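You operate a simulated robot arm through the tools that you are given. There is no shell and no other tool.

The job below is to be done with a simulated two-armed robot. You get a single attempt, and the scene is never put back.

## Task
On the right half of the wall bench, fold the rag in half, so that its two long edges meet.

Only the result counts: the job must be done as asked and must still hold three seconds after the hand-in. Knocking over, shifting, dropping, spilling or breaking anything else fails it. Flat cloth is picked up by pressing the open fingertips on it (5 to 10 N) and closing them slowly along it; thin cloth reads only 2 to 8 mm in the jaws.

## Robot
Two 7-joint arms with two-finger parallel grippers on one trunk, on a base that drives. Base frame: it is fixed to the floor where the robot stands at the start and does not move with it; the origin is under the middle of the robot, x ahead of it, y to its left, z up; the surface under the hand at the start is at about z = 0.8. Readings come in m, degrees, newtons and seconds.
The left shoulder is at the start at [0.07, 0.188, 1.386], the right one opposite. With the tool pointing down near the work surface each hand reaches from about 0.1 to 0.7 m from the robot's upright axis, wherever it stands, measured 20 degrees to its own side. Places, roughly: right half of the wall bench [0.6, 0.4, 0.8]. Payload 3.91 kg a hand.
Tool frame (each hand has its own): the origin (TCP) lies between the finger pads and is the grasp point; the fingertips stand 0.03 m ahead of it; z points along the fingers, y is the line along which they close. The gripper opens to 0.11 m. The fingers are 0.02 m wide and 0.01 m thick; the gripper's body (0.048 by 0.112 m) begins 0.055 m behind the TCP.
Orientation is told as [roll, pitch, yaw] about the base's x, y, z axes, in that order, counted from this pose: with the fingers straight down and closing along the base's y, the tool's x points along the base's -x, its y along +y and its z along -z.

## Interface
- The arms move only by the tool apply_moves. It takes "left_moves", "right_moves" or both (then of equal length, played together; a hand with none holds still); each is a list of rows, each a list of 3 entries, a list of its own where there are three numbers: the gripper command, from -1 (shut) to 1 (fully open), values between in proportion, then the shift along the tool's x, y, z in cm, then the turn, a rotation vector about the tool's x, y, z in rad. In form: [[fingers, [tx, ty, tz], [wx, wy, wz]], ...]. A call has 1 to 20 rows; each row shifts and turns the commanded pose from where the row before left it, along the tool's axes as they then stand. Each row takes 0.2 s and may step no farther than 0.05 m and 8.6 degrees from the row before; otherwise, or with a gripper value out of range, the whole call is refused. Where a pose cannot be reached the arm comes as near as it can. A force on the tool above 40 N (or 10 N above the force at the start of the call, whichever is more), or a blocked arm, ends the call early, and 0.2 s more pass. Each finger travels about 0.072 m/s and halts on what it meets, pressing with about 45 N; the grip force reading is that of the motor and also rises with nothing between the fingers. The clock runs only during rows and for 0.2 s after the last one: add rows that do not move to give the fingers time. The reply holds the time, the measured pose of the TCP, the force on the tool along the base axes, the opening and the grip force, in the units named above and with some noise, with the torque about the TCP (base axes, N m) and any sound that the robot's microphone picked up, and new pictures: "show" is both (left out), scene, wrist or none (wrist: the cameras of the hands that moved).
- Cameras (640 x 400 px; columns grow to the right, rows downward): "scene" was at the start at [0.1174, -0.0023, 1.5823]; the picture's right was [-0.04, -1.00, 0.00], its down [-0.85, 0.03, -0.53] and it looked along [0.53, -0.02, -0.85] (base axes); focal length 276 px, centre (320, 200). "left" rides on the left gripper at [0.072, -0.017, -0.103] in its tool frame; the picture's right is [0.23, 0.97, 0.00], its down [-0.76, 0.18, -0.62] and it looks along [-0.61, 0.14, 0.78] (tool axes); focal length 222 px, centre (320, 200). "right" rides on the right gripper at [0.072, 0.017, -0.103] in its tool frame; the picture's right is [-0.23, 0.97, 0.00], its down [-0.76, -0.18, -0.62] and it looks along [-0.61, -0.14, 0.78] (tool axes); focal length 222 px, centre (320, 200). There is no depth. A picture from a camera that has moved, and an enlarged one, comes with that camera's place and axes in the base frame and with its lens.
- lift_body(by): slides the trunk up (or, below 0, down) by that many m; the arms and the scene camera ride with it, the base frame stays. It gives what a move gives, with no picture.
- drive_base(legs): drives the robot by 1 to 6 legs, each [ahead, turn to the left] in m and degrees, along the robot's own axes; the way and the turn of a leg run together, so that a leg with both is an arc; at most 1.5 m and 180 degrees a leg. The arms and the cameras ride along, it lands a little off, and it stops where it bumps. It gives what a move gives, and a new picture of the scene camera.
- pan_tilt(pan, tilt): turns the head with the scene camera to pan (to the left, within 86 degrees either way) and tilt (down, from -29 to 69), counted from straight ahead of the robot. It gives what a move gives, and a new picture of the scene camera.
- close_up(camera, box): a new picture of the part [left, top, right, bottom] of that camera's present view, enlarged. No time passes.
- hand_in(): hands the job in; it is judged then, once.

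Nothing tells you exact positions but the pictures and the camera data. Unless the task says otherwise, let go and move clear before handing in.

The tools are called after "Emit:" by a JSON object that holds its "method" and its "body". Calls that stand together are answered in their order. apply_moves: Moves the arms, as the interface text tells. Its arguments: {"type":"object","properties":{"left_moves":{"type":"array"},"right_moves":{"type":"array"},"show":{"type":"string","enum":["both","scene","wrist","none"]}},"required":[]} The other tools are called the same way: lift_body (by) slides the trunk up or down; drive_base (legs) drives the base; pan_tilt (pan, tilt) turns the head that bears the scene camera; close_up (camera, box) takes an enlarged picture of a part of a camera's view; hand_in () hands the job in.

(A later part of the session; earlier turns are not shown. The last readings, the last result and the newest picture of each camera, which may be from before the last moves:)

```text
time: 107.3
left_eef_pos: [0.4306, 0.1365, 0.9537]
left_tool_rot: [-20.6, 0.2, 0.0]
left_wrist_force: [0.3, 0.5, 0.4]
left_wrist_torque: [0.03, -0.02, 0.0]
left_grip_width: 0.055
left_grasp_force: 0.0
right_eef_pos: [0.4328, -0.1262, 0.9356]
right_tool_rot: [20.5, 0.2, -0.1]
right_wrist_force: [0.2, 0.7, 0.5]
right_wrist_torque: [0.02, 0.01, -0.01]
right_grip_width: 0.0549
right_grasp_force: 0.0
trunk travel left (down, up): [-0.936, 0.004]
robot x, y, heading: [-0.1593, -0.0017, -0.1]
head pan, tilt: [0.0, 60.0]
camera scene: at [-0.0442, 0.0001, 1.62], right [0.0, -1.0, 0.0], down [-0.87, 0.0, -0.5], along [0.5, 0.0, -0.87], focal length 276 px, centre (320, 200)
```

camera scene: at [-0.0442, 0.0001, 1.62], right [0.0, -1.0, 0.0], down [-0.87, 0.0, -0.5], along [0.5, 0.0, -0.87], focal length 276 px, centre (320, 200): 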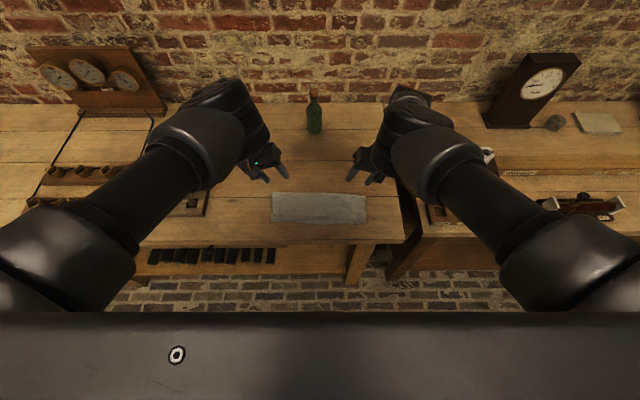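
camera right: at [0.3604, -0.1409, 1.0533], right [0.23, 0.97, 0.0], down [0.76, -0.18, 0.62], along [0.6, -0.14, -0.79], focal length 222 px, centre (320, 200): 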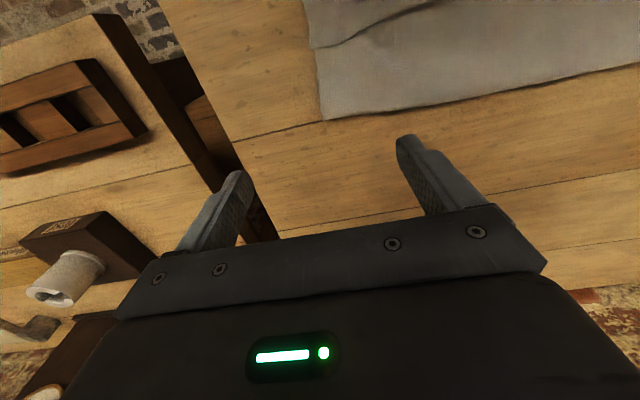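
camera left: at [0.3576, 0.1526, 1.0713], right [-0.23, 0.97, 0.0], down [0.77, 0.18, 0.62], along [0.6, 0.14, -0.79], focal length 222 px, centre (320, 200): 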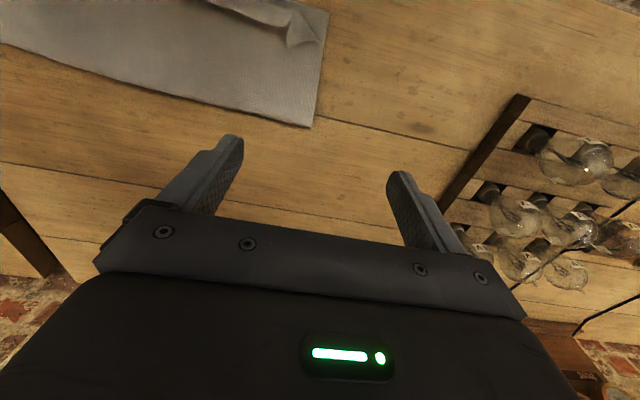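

Still tracking at 20° of roll. I'll lower a little further with the hands moved inward, then finish straightening.

Emit:
{"method": "apply_moves", "body": {"left_moves": [[0, [0, 0, 0.8], [0, 0, 0]], [0, [0, 0, 0.8], [0, 0, 0]], [0, [0, 0, 0.8], [0, 0, 0]], [0, [0, 0, 0.8], [0, 0, 0]], [0, [0, 0, 0.5], [-0.06, 0, 0]], [0, [0, 0, 0.5], [-0.06, 0, 0]], [0, [0, 0, 0], [-0.06, 0, 0]], [0, [0, 0, 0], [-0.06, 0, 0]], [0, [0, 0, 0], [-0.06, 0, 0]], [0, [0, 0, 0], [-0.05, 0, 0]], [0, [0, 0, 0], [0, 0, 0]]], "right_moves": [[0, [0, 0, 0.6], [0, 0, 0]], [0, [0, 0, 0.6], [0, 0, 0]], [0, [0, 0, 0.6], [0, 0, 0]], [0, [0, 0, 0.4], [0, 0, 0]], [0, [0, 0, 0.4], [0.06, 0, 0]], [0, [0, 0, 0], [0.06, 0, 0]], [0, [0, 0, 0], [0.06, 0, 0]], [0, [0, 0, 0], [0.06, 0, 0]], [0, [0, 0, 0], [0.06, 0, 0]], [0, [0, 0, 0], [0.05, 0, 0]], [0, [0, 0, 0], [0, 0, 0]]], "show": "both"}}

```text
time: 109.7
left_eef_pos: [0.4351, 0.1261, 0.9148]
left_tool_rot: [-0.6, 0.2, 0.0]
left_wrist_force: [0.6, -0.2, -0.7]
left_wrist_torque: [-0.01, 0.0, 0.01]
left_grip_width: 0.0552
left_grasp_force: 0.1
left hand out of reach, approached as far as the arm can: row 10
right_eef_pos: [0.4365, -0.1215, 0.9097]
right_tool_rot: [0.7, 0.3, -0.3]
right_wrist_force: [-0.1, -0.2, 0.7]
right_wrist_torque: [0.04, -0.02, -0.01]
right_grip_width: 0.0551
right_grasp_force: 0.0
right hand out of reach, approached as far as the arm can: row 10
trunk travel left (down, up): [-0.936, 0.004]
robot x, y, heading: [-0.1605, -0.0034, -0.1]
head pan, tilt: [0.0, 60.0]
camera scene: at [-0.0445, 0.0001, 1.6201], right [0.0, -1.0, 0.0], down [-0.87, 0.0, -0.5], along [0.5, 0.0, -0.87], focal length 276 px, centre (320, 200)
camera right: at [0.3647, -0.1033, 1.015], right [0.23, 0.97, 0.01], down [0.76, -0.19, 0.62], along [0.6, -0.14, -0.79], focal length 222 px, centre (320, 200)
camera left: at [0.3622, 0.1105, 1.0179], right [-0.23, 0.97, -0.01], down [0.76, 0.19, 0.62], along [0.6, 0.13, -0.79], focal length 222 px, centre (320, 200)
```

scene: 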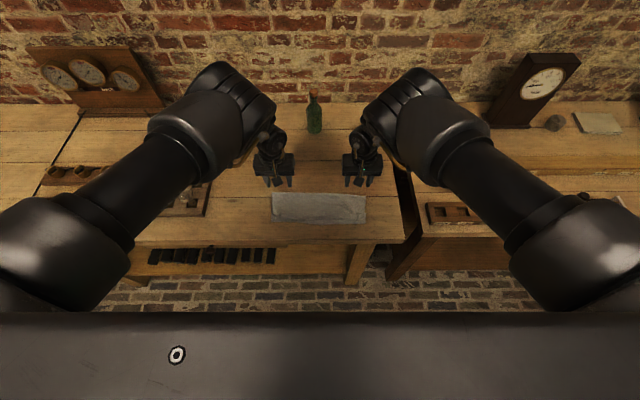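
right: 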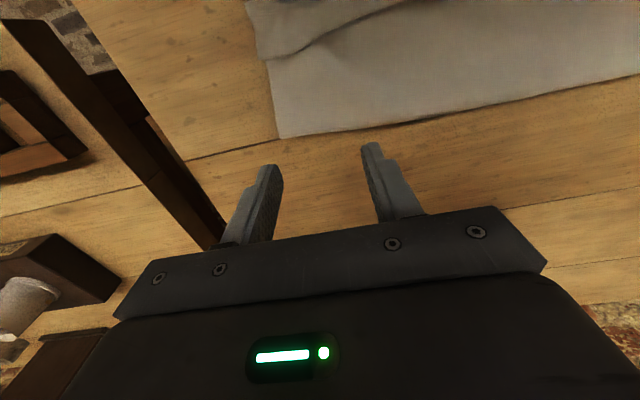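
left: 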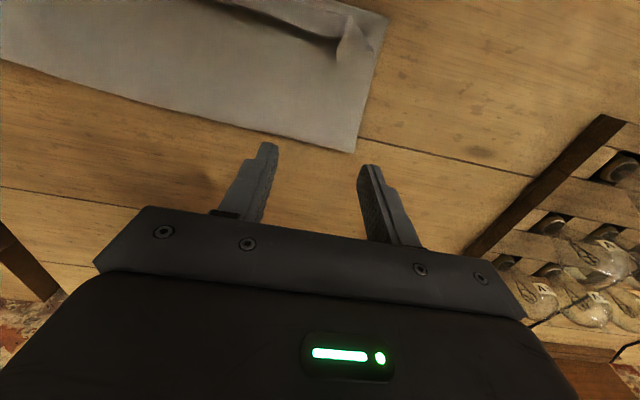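

The hands are vertical again near (0.435, ±0.124). I'll take a close look at the hem from the wrist cameras.

Emit:
{"method": "close_up", "body": {"camera": "left", "box": [140, 0, 400, 162]}}

Emit:
{"method": "close_up", "body": {"camera": "right", "box": [230, 0, 490, 162]}}

```text
2.46 times, centred on (270, 81) of left
camera zoom: at [0.3622, 0.1105, 1.0179], right [-0.23, 0.97, -0.01], down [0.76, 0.19, 0.62], along [0.6, 0.13, -0.79], focal length 547 px, centre (443, 493)
```

zoom: 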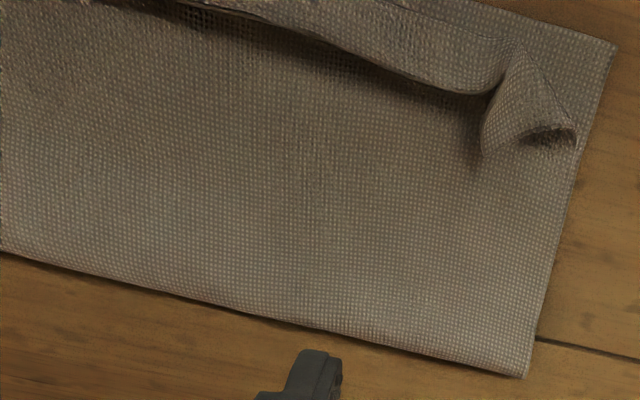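

```text
2.46 times, centred on (360, 81) of right
camera zoom: at [0.3647, -0.1033, 1.015], right [0.23, 0.97, 0.01], down [0.76, -0.19, 0.62], along [0.6, -0.14, -0.79], focal length 547 px, centre (222, 493)
```

zoom: 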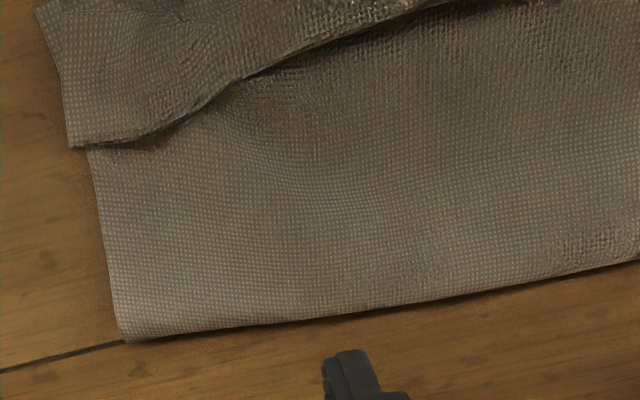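

The hem's free edge stands up off the cloth with a shadow beneath it, so a sweep should catch it. I'll lower the open fingers just behind it, on the far side, to about 1 cm above the cloth.

Emit:
{"method": "apply_moves", "body": {"left_moves": [[0.4545, [0.33, -0.43, 0.92], [0, 0, 0]], [0.4545, [0.33, -0.43, 0.92], [0, 0, 0]], [0.4545, [0.33, -0.43, 0.92], [0, 0, 0]], [0.4545, [0.33, -0.43, 0.92], [0, 0, 0]], [0.4545, [0.33, -0.43, 0.92], [0, 0, 0]], [0.4545, [0.33, -0.43, 0.92], [0, 0, 0]], [0.4545, [0, 0, 0], [0, 0, 0]]], "right_moves": [[0.4545, [0.36, 0.36, 0.83], [0, 0, 0]], [0.4545, [0.36, 0.36, 0.83], [0, 0, 0]], [0.4545, [0.36, 0.36, 0.83], [0, 0, 0]], [0.4545, [0.36, 0.36, 0.83], [0, 0, 0]], [0.4545, [0.36, 0.36, 0.83], [0, 0, 0]], [0.4545, [0.36, 0.36, 0.83], [0, 0, 0]], [0.4545, [0, 0, 0], [0, 0, 0]]], "show": "both"}}

```text
time: 111.3
left_eef_pos: [0.4141, 0.1004, 0.8581]
left_tool_rot: [-0.7, 0.3, 0.1]
left_wrist_force: [-0.3, -1.0, -0.9]
left_wrist_torque: [0.0, -0.05, 0.02]
left_grip_width: 0.0798
left_grasp_force: 0.0
right_eef_pos: [0.4176, -0.0989, 0.8584]
right_tool_rot: [0.6, 0.3, -0.2]
right_wrist_force: [0.2, 0.3, 0.0]
right_wrist_torque: [0.0, -0.01, -0.03]
right_grip_width: 0.0801
right_grasp_force: 0.0
trunk travel left (down, up): [-0.936, 0.004]
robot x, y, heading: [-0.1575, -0.001, -0.2]
head pan, tilt: [0.0, 60.0]
camera scene: at [-0.0444, 0.0001, 1.6201], right [0.0, -1.0, 0.0], down [-0.87, 0.0, -0.5], along [0.5, 0.0, -0.87], focal length 276 px, centre (320, 200)
camera right: at [0.3449, -0.0818, 0.9643], right [0.23, 0.97, 0.01], down [0.76, -0.19, 0.62], along [0.6, -0.14, -0.79], focal length 222 px, centre (320, 200)
camera left: at [0.3428, 0.0849, 0.9625], right [-0.23, 0.97, -0.01], down [0.76, 0.19, 0.62], along [0.6, 0.13, -0.79], focal length 222 px, centre (320, 200)
```

scene: 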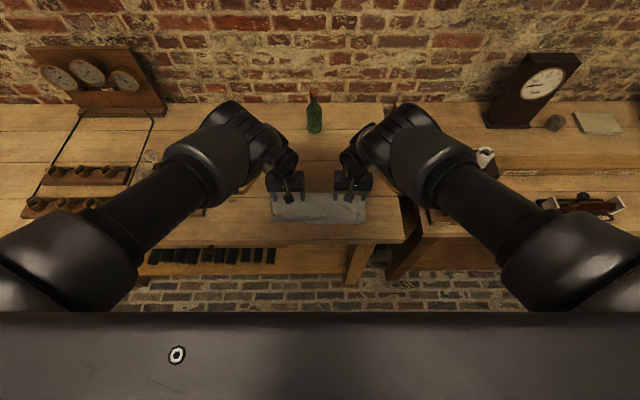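
right: 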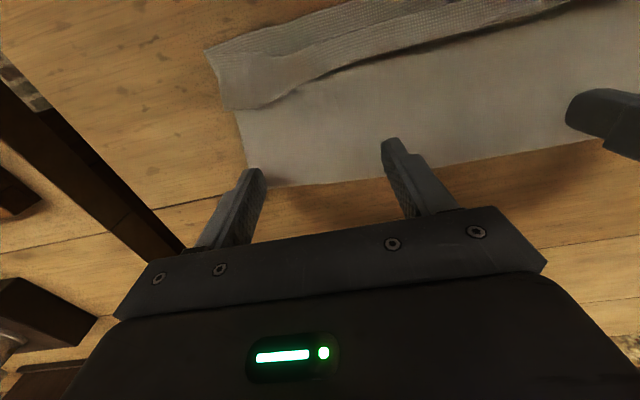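
left: 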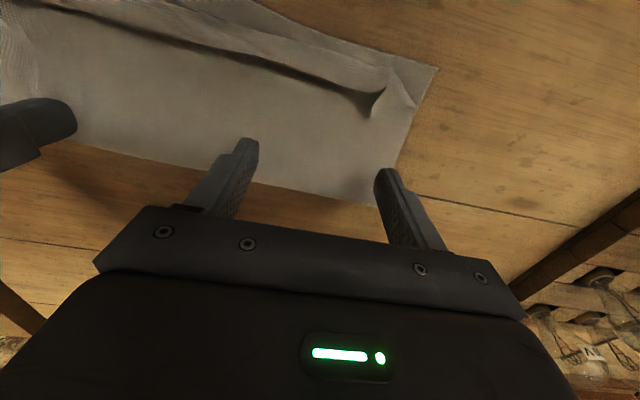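

The view confirms the raised hem along the whole length, with my four fingertips behind it. I'll lower to about 6–8 mm above the bench and check for contact.

Emit:
{"method": "apply_moves", "body": {"left_moves": [[0.4545, [0, 0, 0.6], [0, 0, 0]], [0.4545, [0, 0, 0.6], [0, 0, 0]], [0.4545, [0, 0, 0.5], [0, 0, 0]], [0.4545, [0, 0, 0.3], [0, 0, 0]], [0.4545, [0, 0, 0], [0, 0, 0]]], "right_moves": [[0.4545, [0, 0, 0.6], [0, 0, 0]], [0.4545, [0, 0, 0.6], [0, 0, 0]], [0.4545, [0, 0, 0.5], [0, 0, 0]], [0.4545, [0, 0, 0.3], [0, 0, 0]], [0.4545, [0, 0, 0], [0, 0, 0]]], "show": "wrist"}}

```text
time: 112.5
left_eef_pos: [0.4132, 0.0992, 0.8384]
left_tool_rot: [-0.6, 0.2, 0.1]
left_wrist_force: [0.2, 0.2, 0.0]
left_wrist_torque: [0.0, 0.01, -0.04]
left_grip_width: 0.0801
left_grasp_force: 0.1
right_eef_pos: [0.4142, -0.0971, 0.8394]
right_tool_rot: [0.7, 0.2, -0.2]
right_wrist_force: [0.5, 0.1, -0.8]
right_wrist_torque: [-0.02, 0.0, 0.0]
right_grip_width: 0.0801
right_grasp_force: 0.0
trunk travel left (down, up): [-0.936, 0.004]
robot x, y, heading: [-0.1609, -0.0009, -0.1]
head pan, tilt: [0.0, 60.0]
camera right: at [0.3423, -0.0805, 0.9449], right [0.23, 0.97, 0.01], down [0.76, -0.19, 0.62], along [0.6, -0.14, -0.79], focal length 222 px, centre (320, 200)
camera left: at [0.3415, 0.0836, 0.9427], right [-0.23, 0.97, -0.01], down [0.76, 0.18, 0.62], along [0.6, 0.13, -0.79], focal length 222 px, centre (320, 200)
```

right: 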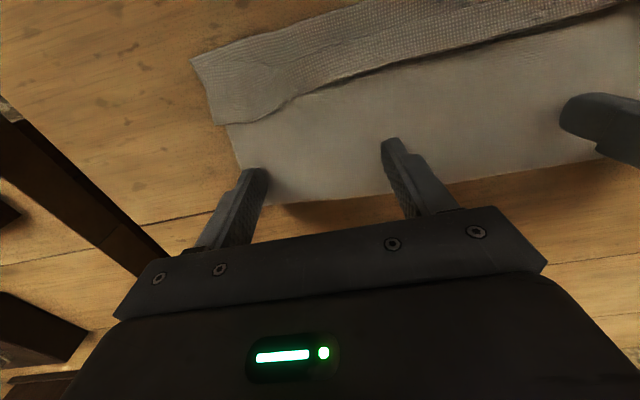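
left: 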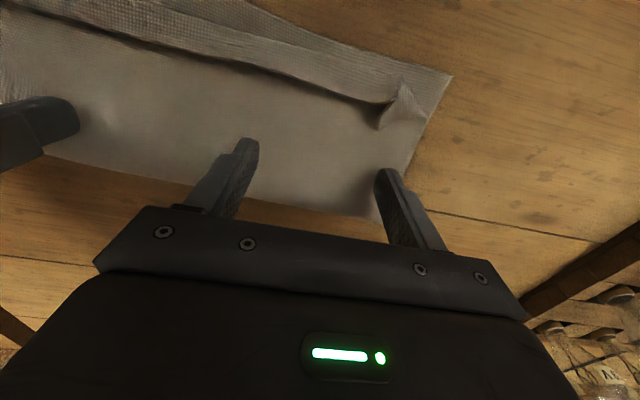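

No contact yet. I'll lower 1.5 mm more and start sweeping toward me slowly, stopping partway to look.

Emit:
{"method": "apply_moves", "body": {"left_moves": [[0.4545, [0, 0, 0.15], [0, 0, 0]], [0.4545, [0.5, 0, 0], [0, 0, 0]], [0.4545, [0.5, 0, 0], [0, 0, 0]], [0.4545, [0.5, 0, 0], [0, 0, 0]], [0.4545, [0.5, 0, 0], [0, 0, 0]], [0.4545, [0.4, 0, 0], [0, 0, 0]], [0.4545, [0.4, 0, 0], [0, 0, 0]], [0.4545, [0.4, 0, 0], [0, 0, 0]], [0.4545, [0.4, 0, 0], [0, 0, 0]], [0.4545, [0, 0, 0], [0, 0, 0]]], "right_moves": [[0.4545, [0, 0, 0.2], [0, 0, 0]], [0.4545, [0.5, 0, 0], [0, 0, 0]], [0.4545, [0.5, 0, 0], [0, 0, 0]], [0.4545, [0.5, 0, 0], [0, 0, 0]], [0.4545, [0.5, 0, 0], [0, 0, 0]], [0.4545, [0.4, 0, 0], [0, 0, 0]], [0.4545, [0.4, 0, 0], [0, 0, 0]], [0.4545, [0.4, 0, 0], [0, 0, 0]], [0.4545, [0.4, 0, 0], [0, 0, 0]], [0.4545, [0, 0, 0], [0, 0, 0]]], "show": "wrist"}}

Emit:
{"method": "close_up", "body": {"camera": "scene", "box": [265, 180, 375, 235]}}

```text
time: 114.7
left_eef_pos: [0.3964, 0.1043, 0.8331]
left_tool_rot: [-0.6, 0.3, 0.1]
left_wrist_force: [1.2, 0.0, 0.6]
left_wrist_torque: [0.02, -0.05, -0.01]
left_grip_width: 0.0799
left_grasp_force: 0.1
left hand out of reach, approached as far as the arm can: row 5, 7, 8, 9
right_eef_pos: [0.3968, -0.1049, 0.8323]
right_tool_rot: [0.6, 0.3, -0.1]
right_wrist_force: [1.0, 1.1, 4.5]
right_wrist_torque: [-0.16, -0.06, 0.02]
right_grip_width: 0.0794
right_grasp_force: 0.0
right hand out of reach, approached as far as the arm can: row 5, 6, 7, 8, 9
trunk travel left (down, up): [-0.936, 0.004]
robot x, y, heading: [-0.157, -0.0017, -0.1]
head pan, tilt: [0.0, 60.0]
camera right: at [0.3242, -0.0891, 0.9384], right [0.23, 0.97, 0.01], down [0.76, -0.19, 0.62], along [0.6, -0.14, -0.79], focal length 222 px, centre (320, 200)
camera left: at [0.3238, 0.0895, 0.9374], right [-0.23, 0.97, -0.01], down [0.76, 0.19, 0.62], along [0.6, 0.13, -0.79], focal length 222 px, centre (320, 200)
```

right: 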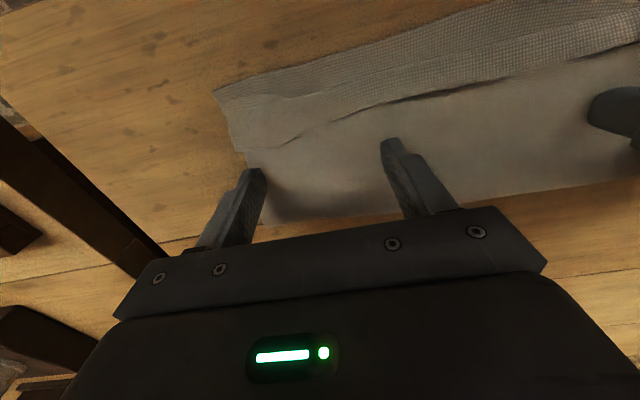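
left: 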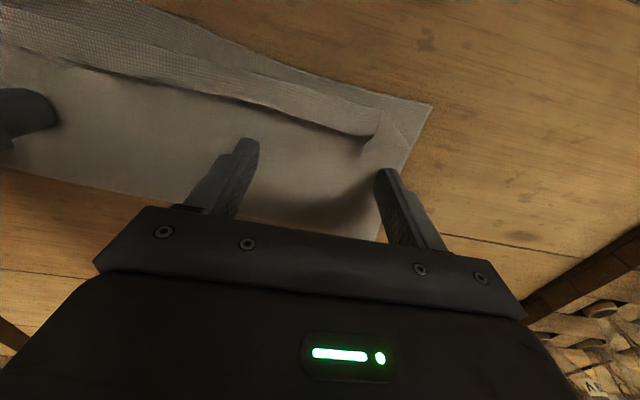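

```text
5.82 times, centred on (320, 208) of scene
camera zoom: at [-0.0449, 0.0002, 1.6202], right [0.0, -1.0, 0.0], down [-0.87, 0.0, -0.5], along [0.5, 0.0, -0.87], focal length 1606 px, centre (320, 156)
```

zoom: 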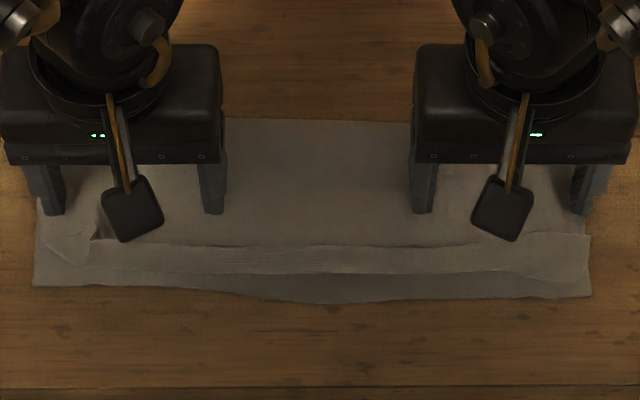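

In this posture the arms can't reach any closer to me, so I'll use the base for the sweep instead. First I'll raise the fingers slightly so they clear the lower layer.

Emit:
{"method": "apply_moves", "body": {"left_moves": [[0.4545, [-0.3, 0, -0.2], [0, 0, 0]], [0.4545, [0, 0, -0.2], [0, 0, 0]], [0.4545, [0, 0, 0], [0, 0, 0]]], "right_moves": [[0.4545, [-0.3, 0, -0.25], [0, 0, 0]], [0.4545, [0, 0, -0.25], [0, 0, 0]], [0.4545, [0, 0, 0], [0, 0, 0]]], "show": "none"}}

```text
time: 115.5
left_eef_pos: [0.4004, 0.1049, 0.8381]
left_tool_rot: [-0.6, 0.1, 0.1]
left_wrist_force: [0.5, 0.5, -0.2]
left_wrist_torque: [-0.02, 0.0, 0.0]
left_grip_width: 0.0801
left_grasp_force: 0.0
right_eef_pos: [0.401, -0.1073, 0.8374]
right_tool_rot: [0.6, 0.2, -0.2]
right_wrist_force: [-0.3, 0.0, 0.5]
right_wrist_torque: [-0.02, 0.0, 0.01]
right_grip_width: 0.0802
right_grasp_force: 0.0
trunk travel left (down, up): [-0.936, 0.004]
robot x, y, heading: [-0.1622, -0.0001, 0.1]
head pan, tilt: [0.0, 60.0]
```

The tips are at about 0.807, free of the cloth. Now I'll back the base 3 cm to sweep the hem toward me.

Emit:
{"method": "apply_moves", "body": {"left_moves": [[0.4545, [0, 0, 0.1], [0, 0, 0]], [0.4545, [0, 0, 0], [0, 0, 0]]], "right_moves": [[0.4545, [0, 0, 0.06], [0, 0, 0]], [0.4545, [0, 0, 0], [0, 0, 0]]], "show": "none"}}

Emit:
{"method": "drive_base", "body": {"legs": [[-0.03, 0]]}}

Emit:
{"method": "close_up", "body": {"camera": "left", "box": [0, 0, 480, 300]}}

Emit:
{"method": "close_up", "body": {"camera": "right", "box": [160, 0, 640, 300]}}

```text
time: 116.1
left_eef_pos: [0.4, 0.1066, 0.8367]
left_tool_rot: [-0.7, 0.0, 0.1]
left_wrist_force: [0.0, -0.2, 0.1]
left_wrist_torque: [0.0, 0.03, 0.01]
left_grip_width: 0.08
left_grasp_force: 0.1
right_eef_pos: [0.4005, -0.106, 0.8371]
right_tool_rot: [0.6, 0.1, -0.1]
right_wrist_force: [0.2, 0.3, 0.4]
right_wrist_torque: [0.0, -0.05, 0.04]
right_grip_width: 0.08
right_grasp_force: 0.1
trunk travel left (down, up): [-0.936, 0.004]
robot x, y, heading: [-0.1581, 0.0007, -0.3]
head pan, tilt: [0.0, 60.0]
```

```text
time: 117.0
left_eef_pos: [0.3732, 0.1052, 0.8329]
left_tool_rot: [-0.5, 0.4, 0.1]
left_wrist_force: [0.4, -0.6, -0.1]
left_wrist_torque: [0.07, 0.0, -0.02]
left_grip_width: 0.0799
left_grasp_force: 0.3
right_eef_pos: [0.3751, -0.107, 0.8333]
right_tool_rot: [0.6, 0.5, -0.1]
right_wrist_force: [0.6, 0.3, -1.0]
right_wrist_torque: [-0.03, 0.04, 0.02]
right_grip_width: 0.0799
right_grasp_force: 0.1
trunk travel left (down, up): [-0.936, 0.004]
robot x, y, heading: [-0.1906, 0.0006, -0.2]
head pan, tilt: [0.0, 60.0]
camera scene: at [-0.0663, -0.0001, 1.6194], right [0.0, -1.0, 0.0], down [-0.87, 0.0, -0.5], along [0.5, 0.0, -0.87], focal length 276 px, centre (320, 200)
```

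scene: 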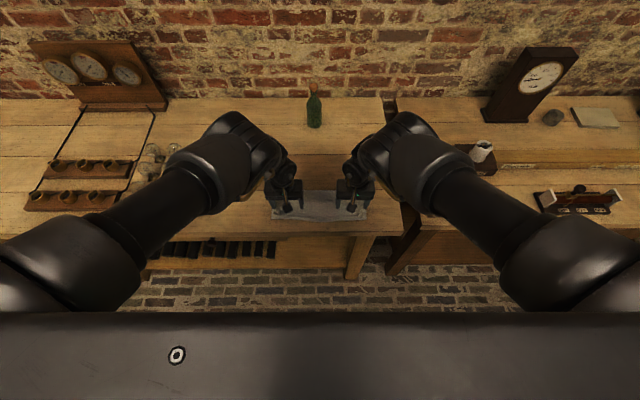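

```text
1.33 times, centred on (240, 150) of left
camera zoom: at [0.3017, 0.0899, 0.9375], right [-0.23, 0.97, -0.01], down [0.77, 0.18, 0.62], along [0.6, 0.13, -0.79], focal length 296 px, centre (427, 267)
```

zoom: 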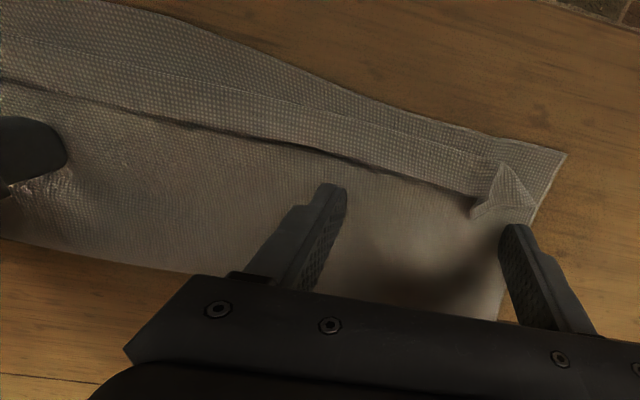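

```text
1.33 times, centred on (400, 150) of right
camera zoom: at [0.3021, -0.0899, 0.9396], right [0.23, 0.97, 0.01], down [0.77, -0.19, 0.61], along [0.6, -0.14, -0.79], focal length 296 px, centre (213, 267)
```

zoom: 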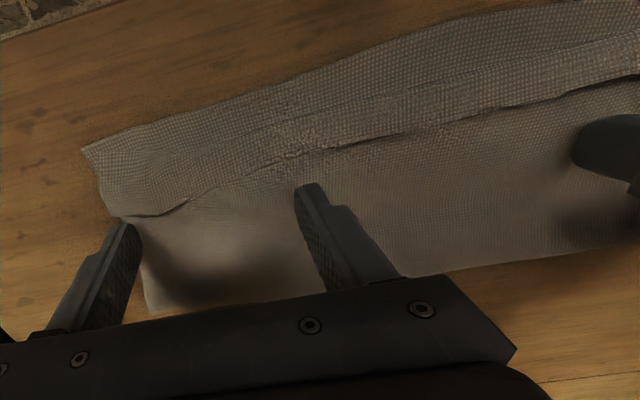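

The fingers are just behind the hem's edge now. Let me check that everything settled.

Emit:
{"method": "apply_moves", "body": {"left_moves": [[0.4545, [0, 0, 0], [0, 0, 0]], [0.4545, [0, 0, 0], [0, 0, 0]]], "right_moves": [[0.4545, [0, 0, 0], [0, 0, 0]], [0.4545, [0, 0, 0], [0, 0, 0]]], "show": "none"}}

Emit:
{"method": "close_up", "body": {"camera": "left", "box": [0, 0, 480, 300]}}

Emit:
{"method": "close_up", "body": {"camera": "right", "box": [160, 0, 640, 300]}}

```text
time: 117.6
left_eef_pos: [0.3723, 0.1055, 0.835]
left_tool_rot: [-0.6, 0.2, 0.1]
left_wrist_force: [-0.2, 0.4, -0.6]
left_wrist_torque: [-0.01, 0.02, -0.01]
left_grip_width: 0.08
left_grasp_force: 0.2
right_eef_pos: [0.3722, -0.1068, 0.8361]
right_tool_rot: [0.6, 0.3, -0.2]
right_wrist_force: [0.0, -0.9, 0.2]
right_wrist_torque: [0.0, 0.02, 0.0]
right_grip_width: 0.0799
right_grasp_force: 0.0
trunk travel left (down, up): [-0.936, 0.004]
robot x, y, heading: [-0.1935, -0.0055, -0.1]
head pan, tilt: [0.0, 60.0]
```

```text
1.33 times, centred on (240, 150) of left
camera zoom: at [0.2993, 0.09, 0.9391], right [-0.23, 0.97, -0.01], down [0.76, 0.18, 0.62], along [0.6, 0.13, -0.79], focal length 296 px, centre (427, 267)
```

zoom: 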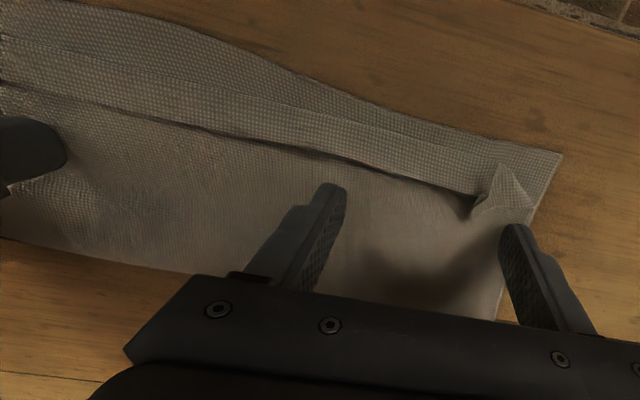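

```text
1.33 times, centred on (400, 150) of right
camera zoom: at [0.2997, -0.0899, 0.9412], right [0.23, 0.97, 0.01], down [0.76, -0.19, 0.62], along [0.6, -0.14, -0.79], focal length 296 px, centre (213, 267)
```

zoom: 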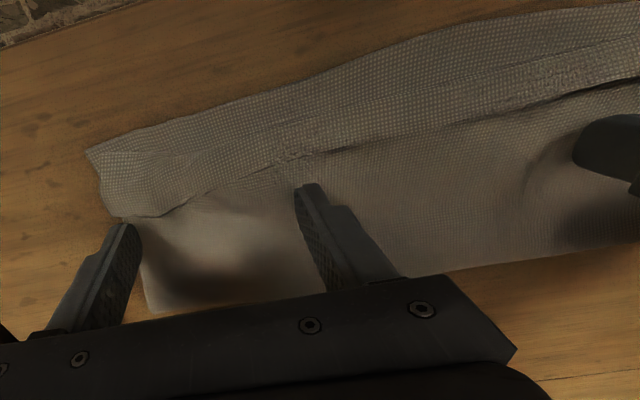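

Backing the base made the hands dip and dragged the whole rag about 1.5 cm toward me. It is still fine and the layers moved together, but I'd rather sweep with the arms. I'll raise the hands and back the base 7 cm, so the arms can reach forward and do the sweep themselves.

Emit:
{"method": "apply_moves", "body": {"left_moves": [[0.4545, [0, 0, -1], [0, 0, 0]], [0.4545, [0, 0, -1.5], [0, 0, 0]], [0.4545, [0, 0, -1.5], [0, 0, 0]], [0.4545, [-1.0, 0, 0], [0, 0, 0]], [0.4545, [-1.0, 0, 0], [0, 0, 0]], [0.4545, [0, 0, 0], [0, 0, 0]]], "right_moves": [[0.4545, [0, 0, -1], [0, 0, 0]], [0.4545, [0, 0, -1.5], [0, 0, 0]], [0.4545, [0, 0, -1.5], [0, 0, 0]], [0.4545, [-1.0, 0, 0], [0, 0, 0]], [0.4545, [-1.0, 0, 0], [0, 0, 0]], [0.4545, [0, 0, 0], [0, 0, 0]]], "show": "none"}}

Emit:
{"method": "drive_base", "body": {"legs": [[-0.07, 0]]}}

Emit:
{"method": "close_up", "body": {"camera": "scene", "box": [265, 150, 375, 215]}}

```text
time: 119.0
left_eef_pos: [0.4044, 0.1206, 0.8731]
left_tool_rot: [-0.6, 0.1, 0.1]
left_wrist_force: [-0.9, -0.1, -0.3]
left_wrist_torque: [-0.01, 0.01, -0.03]
left_grip_width: 0.0799
left_grasp_force: 0.1
left hand out of reach, approached as far as the arm can: row 1, 2, 3
right_eef_pos: [0.4057, -0.122, 0.8734]
right_tool_rot: [0.6, 0.2, -0.2]
right_wrist_force: [-0.3, -0.2, -0.2]
right_wrist_torque: [0.02, 0.01, -0.01]
right_grip_width: 0.0799
right_grasp_force: 0.1
right hand out of reach, approached as far as the arm can: row 1, 2, 3
trunk travel left (down, up): [-0.936, 0.004]
robot x, y, heading: [-0.1913, 0.0024, -0.1]
head pan, tilt: [0.0, 60.0]
```

```text
time: 120.0
left_eef_pos: [0.3448, 0.1204, 0.8671]
left_tool_rot: [-0.7, 0.7, 0.1]
left_wrist_force: [1.3, 0.8, -0.3]
left_wrist_torque: [0.0, 0.01, 0.0]
left_grip_width: 0.0798
left_grasp_force: 0.0
right_eef_pos: [0.3459, -0.122, 0.8664]
right_tool_rot: [0.6, 0.7, -0.3]
right_wrist_force: [0.2, -1.2, -0.3]
right_wrist_torque: [0.06, 0.0, 0.01]
right_grip_width: 0.0801
right_grasp_force: 0.1
trunk travel left (down, up): [-0.936, 0.004]
robot x, y, heading: [-0.2558, -0.0011, -0.2]
head pan, tilt: [0.0, 60.0]
camera scene: at [-0.1248, 0.0003, 1.6198], right [0.0, -1.0, 0.0], down [-0.87, 0.0, -0.49], along [0.49, 0.0, -0.87], focal length 276 px, centre (320, 200)
```

scene: 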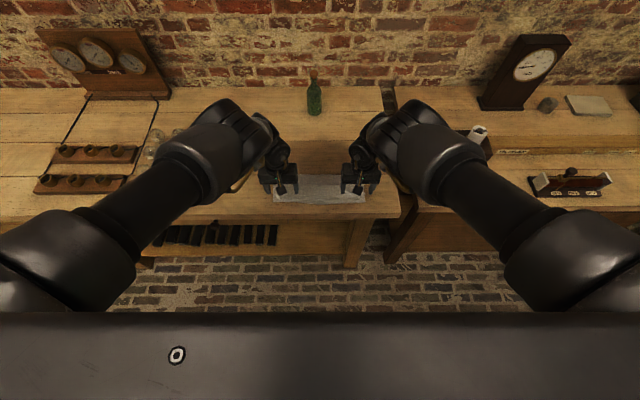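

```text
5.82 times, centred on (320, 182) of scene
camera zoom: at [-0.1248, 0.0003, 1.6198], right [0.0, -1.0, 0.0], down [-0.87, 0.0, -0.49], along [0.49, 0.0, -0.87], focal length 1606 px, centre (320, 302)
```

zoom: 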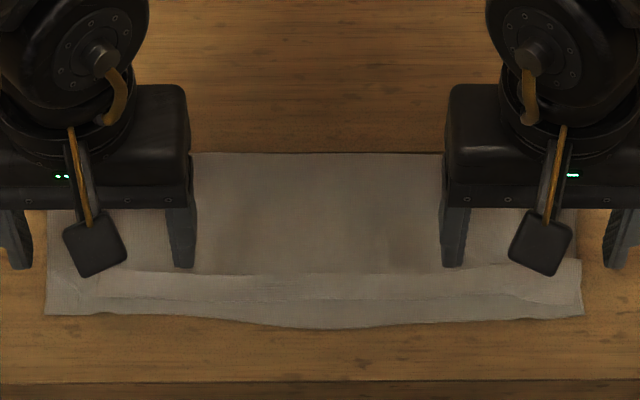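

Now I'll reach forward with the arms, back behind the hem, and take a fresh look.

Emit:
{"method": "apply_moves", "body": {"left_moves": [[0.4545, [-1.2, -0.3, -0.2], [0, 0, 0]], [0.4545, [-1.2, -0.3, -0.2], [0, 0, 0]], [0.4545, [-1.2, -0.3, -0.2], [0, 0, 0]], [0.4545, [-1.2, -0.3, -0.2], [0, 0, 0]], [0.4545, [-1.2, -0.3, 0], [0, 0, 0]], [0.4545, [0, 0, 0], [0, 0, 0]], [0.4545, [0, 0, 0], [0, 0, 0]]], "right_moves": [[0.4545, [-1.2, 0.3, -0.2], [0, 0, 0]], [0.4545, [-1.2, 0.3, -0.2], [0, 0, 0]], [0.4545, [-1.2, 0.3, -0.2], [0, 0, 0]], [0.4545, [-1.2, 0.3, -0.2], [0, 0, 0]], [0.4545, [-1.2, 0.3, 0], [0, 0, 0]], [0.4545, [0, 0, 0], [0, 0, 0]], [0.4545, [0, 0, 0], [0, 0, 0]]], "show": "wrist"}}

Emit:
{"method": "close_up", "body": {"camera": "scene", "box": [265, 150, 375, 215]}}

```text
time: 121.6
left_eef_pos: [0.3689, 0.1127, 0.8802]
left_tool_rot: [-0.5, -0.1, 0.1]
left_wrist_force: [-0.2, 0.0, -1.5]
left_wrist_torque: [0.0, -0.02, 0.01]
left_grip_width: 0.0801
left_grasp_force: 0.0
left hand out of reach, approached as far as the arm can: row 4, 5
right_eef_pos: [0.3686, -0.1163, 0.8813]
right_tool_rot: [0.7, 0.1, -0.3]
right_wrist_force: [0.2, -0.4, -0.4]
right_wrist_torque: [0.02, -0.04, -0.02]
right_grip_width: 0.0801
right_grasp_force: 0.0
right hand out of reach, approached as far as the arm can: row 3, 4, 5
trunk travel left (down, up): [-0.936, 0.004]
robot x, y, heading: [-0.2575, -0.001, 0.2]
head pan, tilt: [0.0, 60.0]
camera right: at [0.2958, -0.0991, 0.9862], right [0.23, 0.97, 0.01], down [0.76, -0.19, 0.62], along [0.61, -0.14, -0.78], focal length 222 px, centre (320, 200)
camera left: at [0.2963, 0.0977, 0.9838], right [-0.23, 0.97, -0.01], down [0.76, 0.19, 0.62], along [0.61, 0.13, -0.78], focal length 222 px, centre (320, 200)
```

right: 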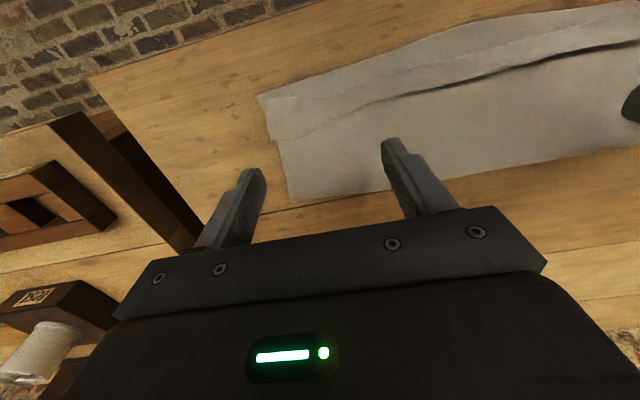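
left: 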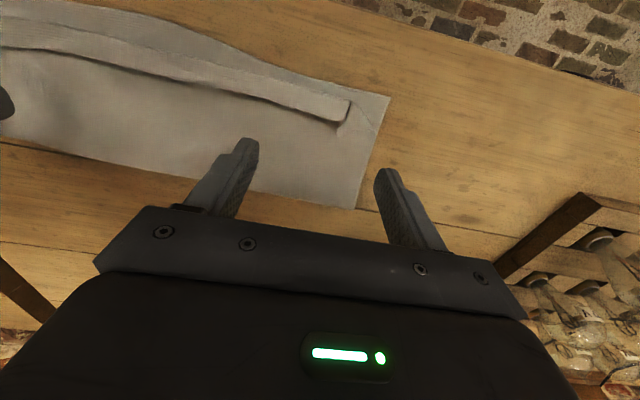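

```text
5.82 times, centred on (320, 182) of scene
camera zoom: at [-0.145, 0.0005, 1.6202], right [0.0, -1.0, 0.0], down [-0.87, 0.0, -0.5], along [0.5, 0.0, -0.87], focal length 1606 px, centre (320, 302)
```

zoom: 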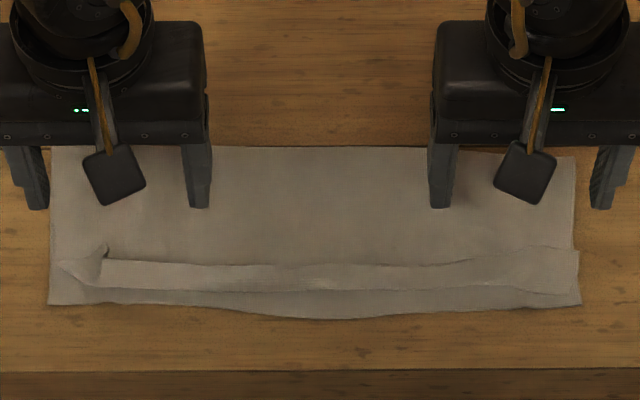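

The base is settled and the rag is intact: hem edge at x ≈ 0.348, near edge at about 0.317–0.326. I'll lower the fingers just behind the hem, a bit further inward.

Emit:
{"method": "apply_moves", "body": {"left_moves": [[0.4545, [-0.2, -0.4, 0.7], [0, 0, 0]], [0.4545, [-0.2, -0.4, 0.7], [0, 0, 0]], [0.4545, [-0.2, -0.4, 0.7], [0, 0, 0]], [0.4545, [0, -0.3, 0.7], [0, 0, 0]], [0.4545, [0, 0, 0.6], [0, 0, 0]], [0.4545, [0, 0, 0.5], [0, 0, 0]], [0.4545, [0, 0, 0], [0, 0, 0]]], "right_moves": [[0.4545, [-0.2, 0.4, 0.7], [0, 0, 0]], [0.4545, [-0.2, 0.4, 0.7], [0, 0, 0]], [0.4545, [-0.2, 0.4, 0.7], [0, 0, 0]], [0.4545, [0, 0.3, 0.7], [0, 0, 0]], [0.4545, [0, 0, 0.6], [0, 0, 0]], [0.4545, [0, 0, 0.5], [0, 0, 0]], [0.4545, [0, 0, 0], [0, 0, 0]]], "show": "wrist"}}

```text
time: 123.2
left_eef_pos: [0.3634, 0.1181, 0.8661]
left_tool_rot: [-0.6, 0.0, 0.1]
left_wrist_force: [0.2, 0.4, -0.5]
left_wrist_torque: [-0.03, -0.02, 0.0]
left_grip_width: 0.0804
left_grasp_force: 0.1
left hand out of reach, approached as far as the arm can: row 1, 2, 3, 4, 5
right_eef_pos: [0.3615, -0.1189, 0.8676]
right_tool_rot: [0.6, 0.1, -0.3]
right_wrist_force: [-1.1, 0.7, -0.1]
right_wrist_torque: [0.0, 0.03, 0.0]
right_grip_width: 0.08
right_grasp_force: 0.1
right hand out of reach, approached as far as the arm can: row 1, 2, 3, 4, 5, 6
trunk travel left (down, up): [-0.936, 0.004]
robot x, y, heading: [-0.2598, 0.0023, -0.1]
head pan, tilt: [0.0, 60.0]
camera right: at [0.2884, -0.102, 0.9736], right [0.23, 0.97, 0.01], down [0.76, -0.19, 0.62], along [0.6, -0.14, -0.78], focal length 222 px, centre (320, 200)
camera left: at [0.2903, 0.1014, 0.9697], right [-0.23, 0.97, -0.01], down [0.76, 0.19, 0.62], along [0.61, 0.14, -0.78], focal length 222 px, centre (320, 200)
```

right: 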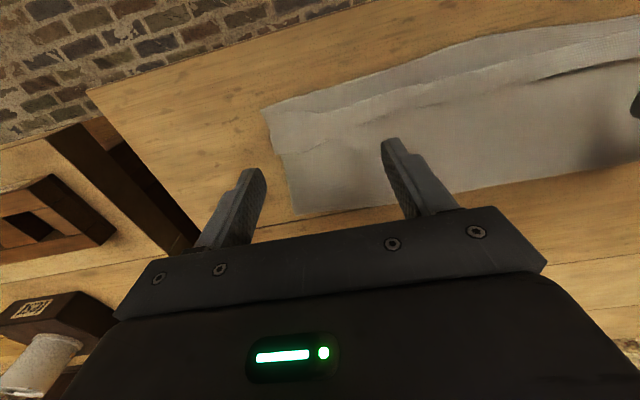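
left: 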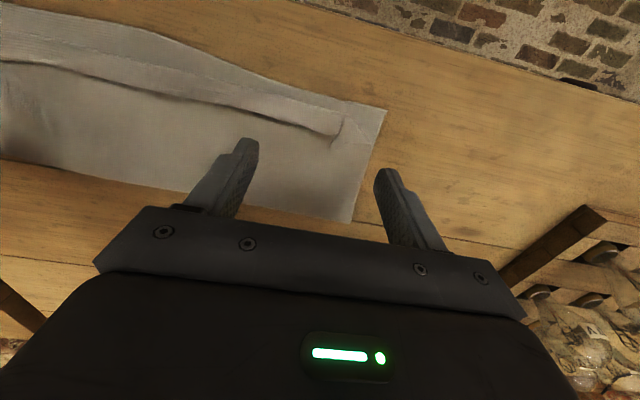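

The reach in this posture is a narrow band, so I'll shift the base forward 3 cm to centre the sweep in it.

Emit:
{"method": "drive_base", "body": {"legs": [[0.032, 0]]}}

Emit:
{"method": "apply_moves", "body": {"left_moves": [[0.4545, [0.3, -0.3, 0], [0, 0, 0]], [0.4545, [0.3, -0.4, 0], [0, 0, 0]], [0.4545, [0.3, -0.4, 0], [0, 0, 0]], [0.4545, [0.3, -0.4, 0], [0, 0, 0]], [0.4545, [0.3, -0.4, 0], [0, 0, 0]], [0.4545, [0, 0, 0], [0, 0, 0]]], "right_moves": [[0.4545, [0.3, 0.3, 0], [0, 0, 0]], [0.4545, [0.3, 0.4, 0], [0, 0, 0]], [0.4545, [0.3, 0.4, 0], [0, 0, 0]], [0.4545, [0.3, 0.4, 0], [0, 0, 0]], [0.4545, [0.3, 0.4, 0], [0, 0, 0]], [0.4545, [0, 0, 0], [0, 0, 0]]], "show": "none"}}

```text
time: 124.0
left_eef_pos: [0.3922, 0.1163, 0.8692]
left_tool_rot: [-0.6, -0.4, 0.1]
left_wrist_force: [0.0, -0.5, -0.3]
left_wrist_torque: [0.02, -0.03, 0.01]
left_grip_width: 0.0799
left_grasp_force: 0.1
right_eef_pos: [0.39, -0.1184, 0.8719]
right_tool_rot: [0.4, -0.2, -0.3]
right_wrist_force: [-0.7, 0.1, 0.6]
right_wrist_torque: [-0.01, 0.0, -0.02]
right_grip_width: 0.0799
right_grasp_force: 0.1
trunk travel left (down, up): [-0.936, 0.004]
robot x, y, heading: [-0.2236, -0.0018, -0.2]
head pan, tilt: [0.0, 60.0]
camera scene: at [-0.1179, 0.0004, 1.6205], right [0.0, -1.0, 0.0], down [-0.86, 0.0, -0.5], along [0.5, 0.0, -0.86], focal length 276 px, centre (320, 200)
```

scene: 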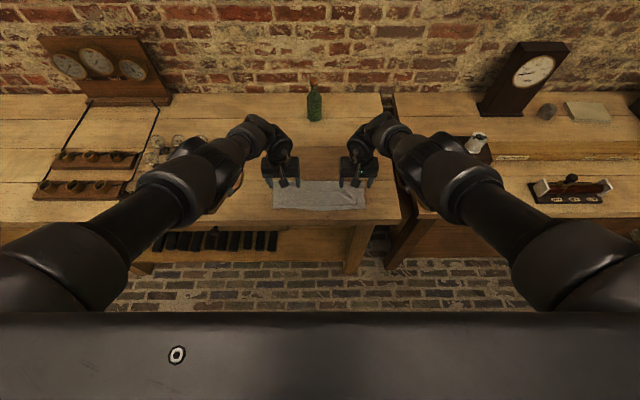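

```text
time: 125.4
left_eef_pos: [0.3803, 0.0967, 0.8678]
left_tool_rot: [-0.6, -0.1, 0.1]
left_wrist_force: [0.7, 0.1, 0.2]
left_wrist_torque: [0.03, -0.01, -0.05]
left_grip_width: 0.0798
left_grasp_force: 0.1
right_eef_pos: [0.3775, -0.0991, 0.8677]
right_tool_rot: [0.6, 0.0, -0.3]
right_wrist_force: [0.9, 1.2, 0.2]
right_wrist_torque: [0.03, 0.01, 0.0]
right_grip_width: 0.08
right_grasp_force: 0.1
trunk travel left (down, up): [-0.936, 0.004]
robot x, y, heading: [-0.2239, 0.001, 0.1]
head pan, tilt: [0.0, 60.0]
```

The arms track cleanly here, with no reach warnings. I'll lower the fingertips behind the hem.

Emit:
{"method": "apply_moves", "body": {"left_moves": [[0.4545, [0.2, 0, 0.8], [0, 0, 0]], [0.4545, [0, 0, 0.8], [0, 0, 0]], [0.4545, [0, 0, 0.8], [0, 0, 0]], [0.4545, [0, 0, 0.5], [0, 0, 0]], [0.4545, [0, 0, 0], [0, 0, 0]]], "right_moves": [[0.4545, [0, 0, 0.8], [0, 0, 0]], [0.4545, [0, 0, 0.8], [0, 0, 0]], [0.4545, [0, 0, 0.8], [0, 0, 0]], [0.4545, [0, 0, 0.5], [0, 0, 0]], [0.4545, [0, 0, 0], [0, 0, 0]]], "show": "wrist"}}

```text
time: 126.6
left_eef_pos: [0.3773, 0.0977, 0.8428]
left_tool_rot: [-0.5, -0.2, 0.1]
left_wrist_force: [-0.1, 0.0, -0.2]
left_wrist_torque: [-0.04, 0.01, 0.01]
left_grip_width: 0.08
left_grasp_force: 0.0
left hand out of reach, approached as far as the arm can: row 4
right_eef_pos: [0.3772, -0.1002, 0.8445]
right_tool_rot: [0.3, -0.1, -0.1]
right_wrist_force: [-0.5, 0.5, -0.5]
right_wrist_torque: [-0.03, -0.01, 0.01]
right_grip_width: 0.08
right_grasp_force: 0.1
right hand out of reach, approached as far as the arm can: row 4
trunk travel left (down, up): [-0.936, 0.004]
robot x, y, heading: [-0.2301, 0.0012, -0.1]
head pan, tilt: [0.0, 60.0]
camera right: at [0.3046, -0.083, 0.9504], right [0.23, 0.97, 0.01], down [0.76, -0.19, 0.62], along [0.61, -0.14, -0.78], focal length 222 px, centre (320, 200)
camera left: at [0.3042, 0.0819, 0.9465], right [-0.23, 0.97, -0.01], down [0.76, 0.18, 0.62], along [0.61, 0.13, -0.78], focal length 222 px, centre (320, 200)
```

right: 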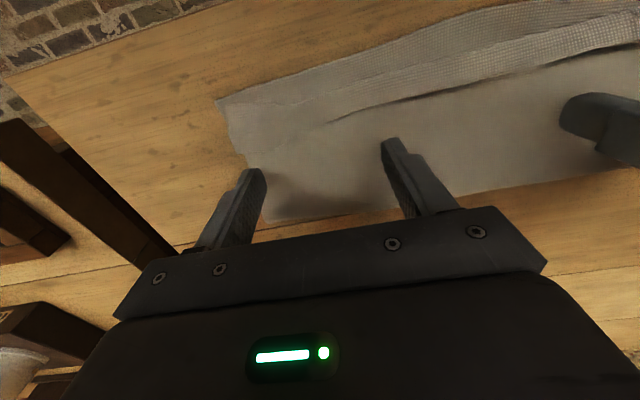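
left: 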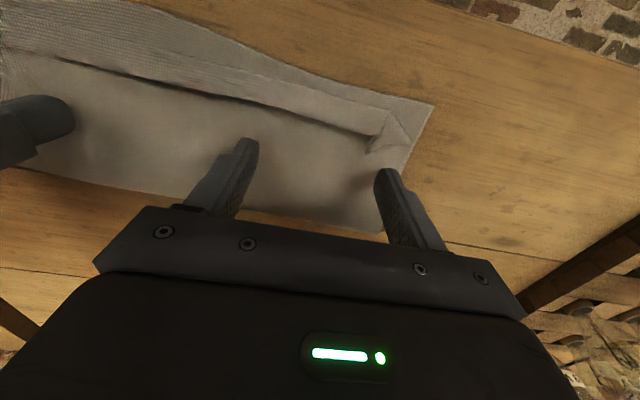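

The arms are at their lower limit here, so I'll raise the hands 2.5 cm and lower the trunk 3 cm instead, which gives them more downward reach.

Emit:
{"method": "apply_moves", "body": {"left_moves": [[0.4545, [0, 0, -0.8], [0, 0, 0]], [0.4545, [0, 0, -0.9], [0, 0, 0]], [0.4545, [0, 0, -0.8], [0, 0, 0]], [0.4545, [0, 0, 0], [0, 0, 0]]], "right_moves": [[0.4545, [0, 0, -0.8], [0, 0, 0]], [0.4545, [0, 0, -0.9], [0, 0, 0]], [0.4545, [0, 0, -0.8], [0, 0, 0]], [0.4545, [0, 0, 0], [0, 0, 0]]], "show": "none"}}

Emit:
{"method": "lift_body", "body": {"by": -0.025}}

```text
time: 127.6
left_eef_pos: [0.3775, 0.0975, 0.8686]
left_tool_rot: [-0.7, -0.1, 0.1]
left_wrist_force: [0.3, -0.3, 0.0]
left_wrist_torque: [0.01, 0.0, -0.03]
left_grip_width: 0.08
left_grasp_force: 0.0
right_eef_pos: [0.3789, -0.0997, 0.8695]
right_tool_rot: [0.6, 0.0, -0.2]
right_wrist_force: [0.2, -0.2, 0.5]
right_wrist_torque: [0.02, 0.01, 0.0]
right_grip_width: 0.0801
right_grasp_force: 0.0
trunk travel left (down, up): [-0.936, 0.004]
robot x, y, heading: [-0.2297, 0.0035, -0.2]
head pan, tilt: [0.0, 60.0]
```

```text
time: 128.3
left_eef_pos: [0.3779, 0.0984, 0.8437]
left_tool_rot: [-0.6, -0.1, 0.1]
left_wrist_force: [-0.9, -0.8, -0.3]
left_wrist_torque: [0.0, -0.03, -0.03]
left_grip_width: 0.0799
left_grasp_force: 0.0
right_eef_pos: [0.3787, -0.1001, 0.8454]
right_tool_rot: [0.6, 0.1, -0.3]
right_wrist_force: [-0.4, 0.2, -0.6]
right_wrist_torque: [0.02, 0.04, 0.01]
right_grip_width: 0.08
right_grasp_force: 0.1
trunk travel left (down, up): [-0.911, 0.029]
robot x, y, heading: [-0.2278, -0.0006, -0.2]
head pan, tilt: [0.0, 60.0]
```

Now I'll lower the last bit with the arms and begin the sweep, stopping just as the fingers reach the hem.

Emit:
{"method": "apply_moves", "body": {"left_moves": [[0.4545, [0, 0, 0.3], [0, 0, 0]], [0.4545, [0, 0, 0.3], [0, 0, 0]], [0.4545, [0.4, 0, 0], [0, 0, 0]], [0.4545, [0.4, 0, 0], [0, 0, 0]], [0.4545, [0.4, 0, 0], [0, 0, 0]], [0.4545, [0.3, 0, 0], [0, 0, 0]], [0.4545, [0, 0, 0], [0, 0, 0]]], "right_moves": [[0.4545, [0, 0, 0.4], [0, 0, 0]], [0.4545, [0, 0, 0.35], [0, 0, 0]], [0.4545, [0.4, 0, 0], [0, 0, 0]], [0.4545, [0.4, 0, 0], [0, 0, 0]], [0.4545, [0.4, 0, 0], [0, 0, 0]], [0.4545, [0.3, 0, 0], [0, 0, 0]], [0.4545, [0, 0, 0], [0, 0, 0]]], "show": "none"}}

Emit:
{"method": "close_up", "body": {"camera": "left", "box": [0, 0, 480, 300]}}

Emit:
{"method": "close_up", "body": {"camera": "right", "box": [160, 0, 640, 300]}}

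```text
time: 129.9
left_eef_pos: [0.3631, 0.0982, 0.8383]
left_tool_rot: [-0.6, -0.1, 0.1]
left_wrist_force: [0.1, -1.0, -0.1]
left_wrist_torque: [-0.02, 0.0, 0.02]
left_grip_width: 0.0803
left_grasp_force: 0.0
right_eef_pos: [0.3632, -0.0995, 0.8377]
right_tool_rot: [0.7, 0.0, -0.3]
right_wrist_force: [0.0, 0.1, -0.1]
right_wrist_torque: [0.02, 0.03, 0.03]
right_grip_width: 0.0802
right_grasp_force: 0.1
trunk travel left (down, up): [-0.911, 0.029]
robot x, y, heading: [-0.2262, 0.0014, 0.1]
head pan, tilt: [0.0, 60.0]
```

```text
1.33 times, centred on (240, 150) of left
camera zoom: at [0.2891, 0.0816, 0.9406], right [-0.23, 0.97, -0.01], down [0.76, 0.18, 0.62], along [0.61, 0.13, -0.78], focal length 296 px, centre (427, 267)
```

zoom: 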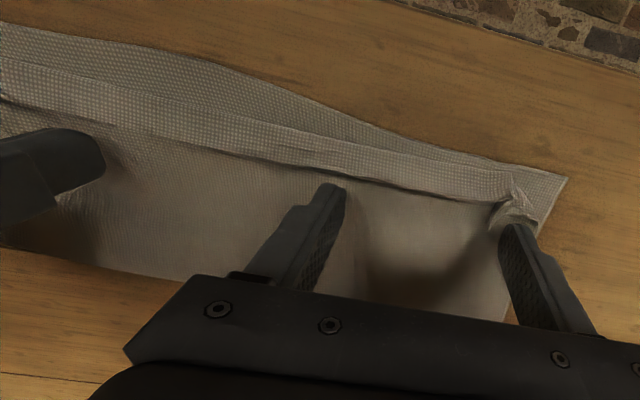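

```text
1.33 times, centred on (400, 150) of right
camera zoom: at [0.2903, -0.083, 0.9431], right [0.23, 0.97, 0.01], down [0.76, -0.19, 0.62], along [0.61, -0.14, -0.78], focal length 296 px, centre (213, 267)
```

zoom: 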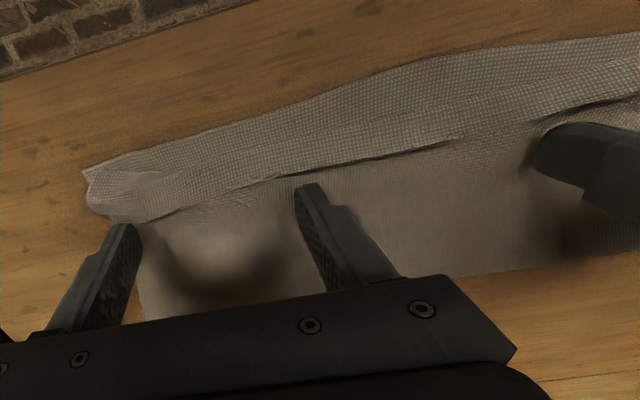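

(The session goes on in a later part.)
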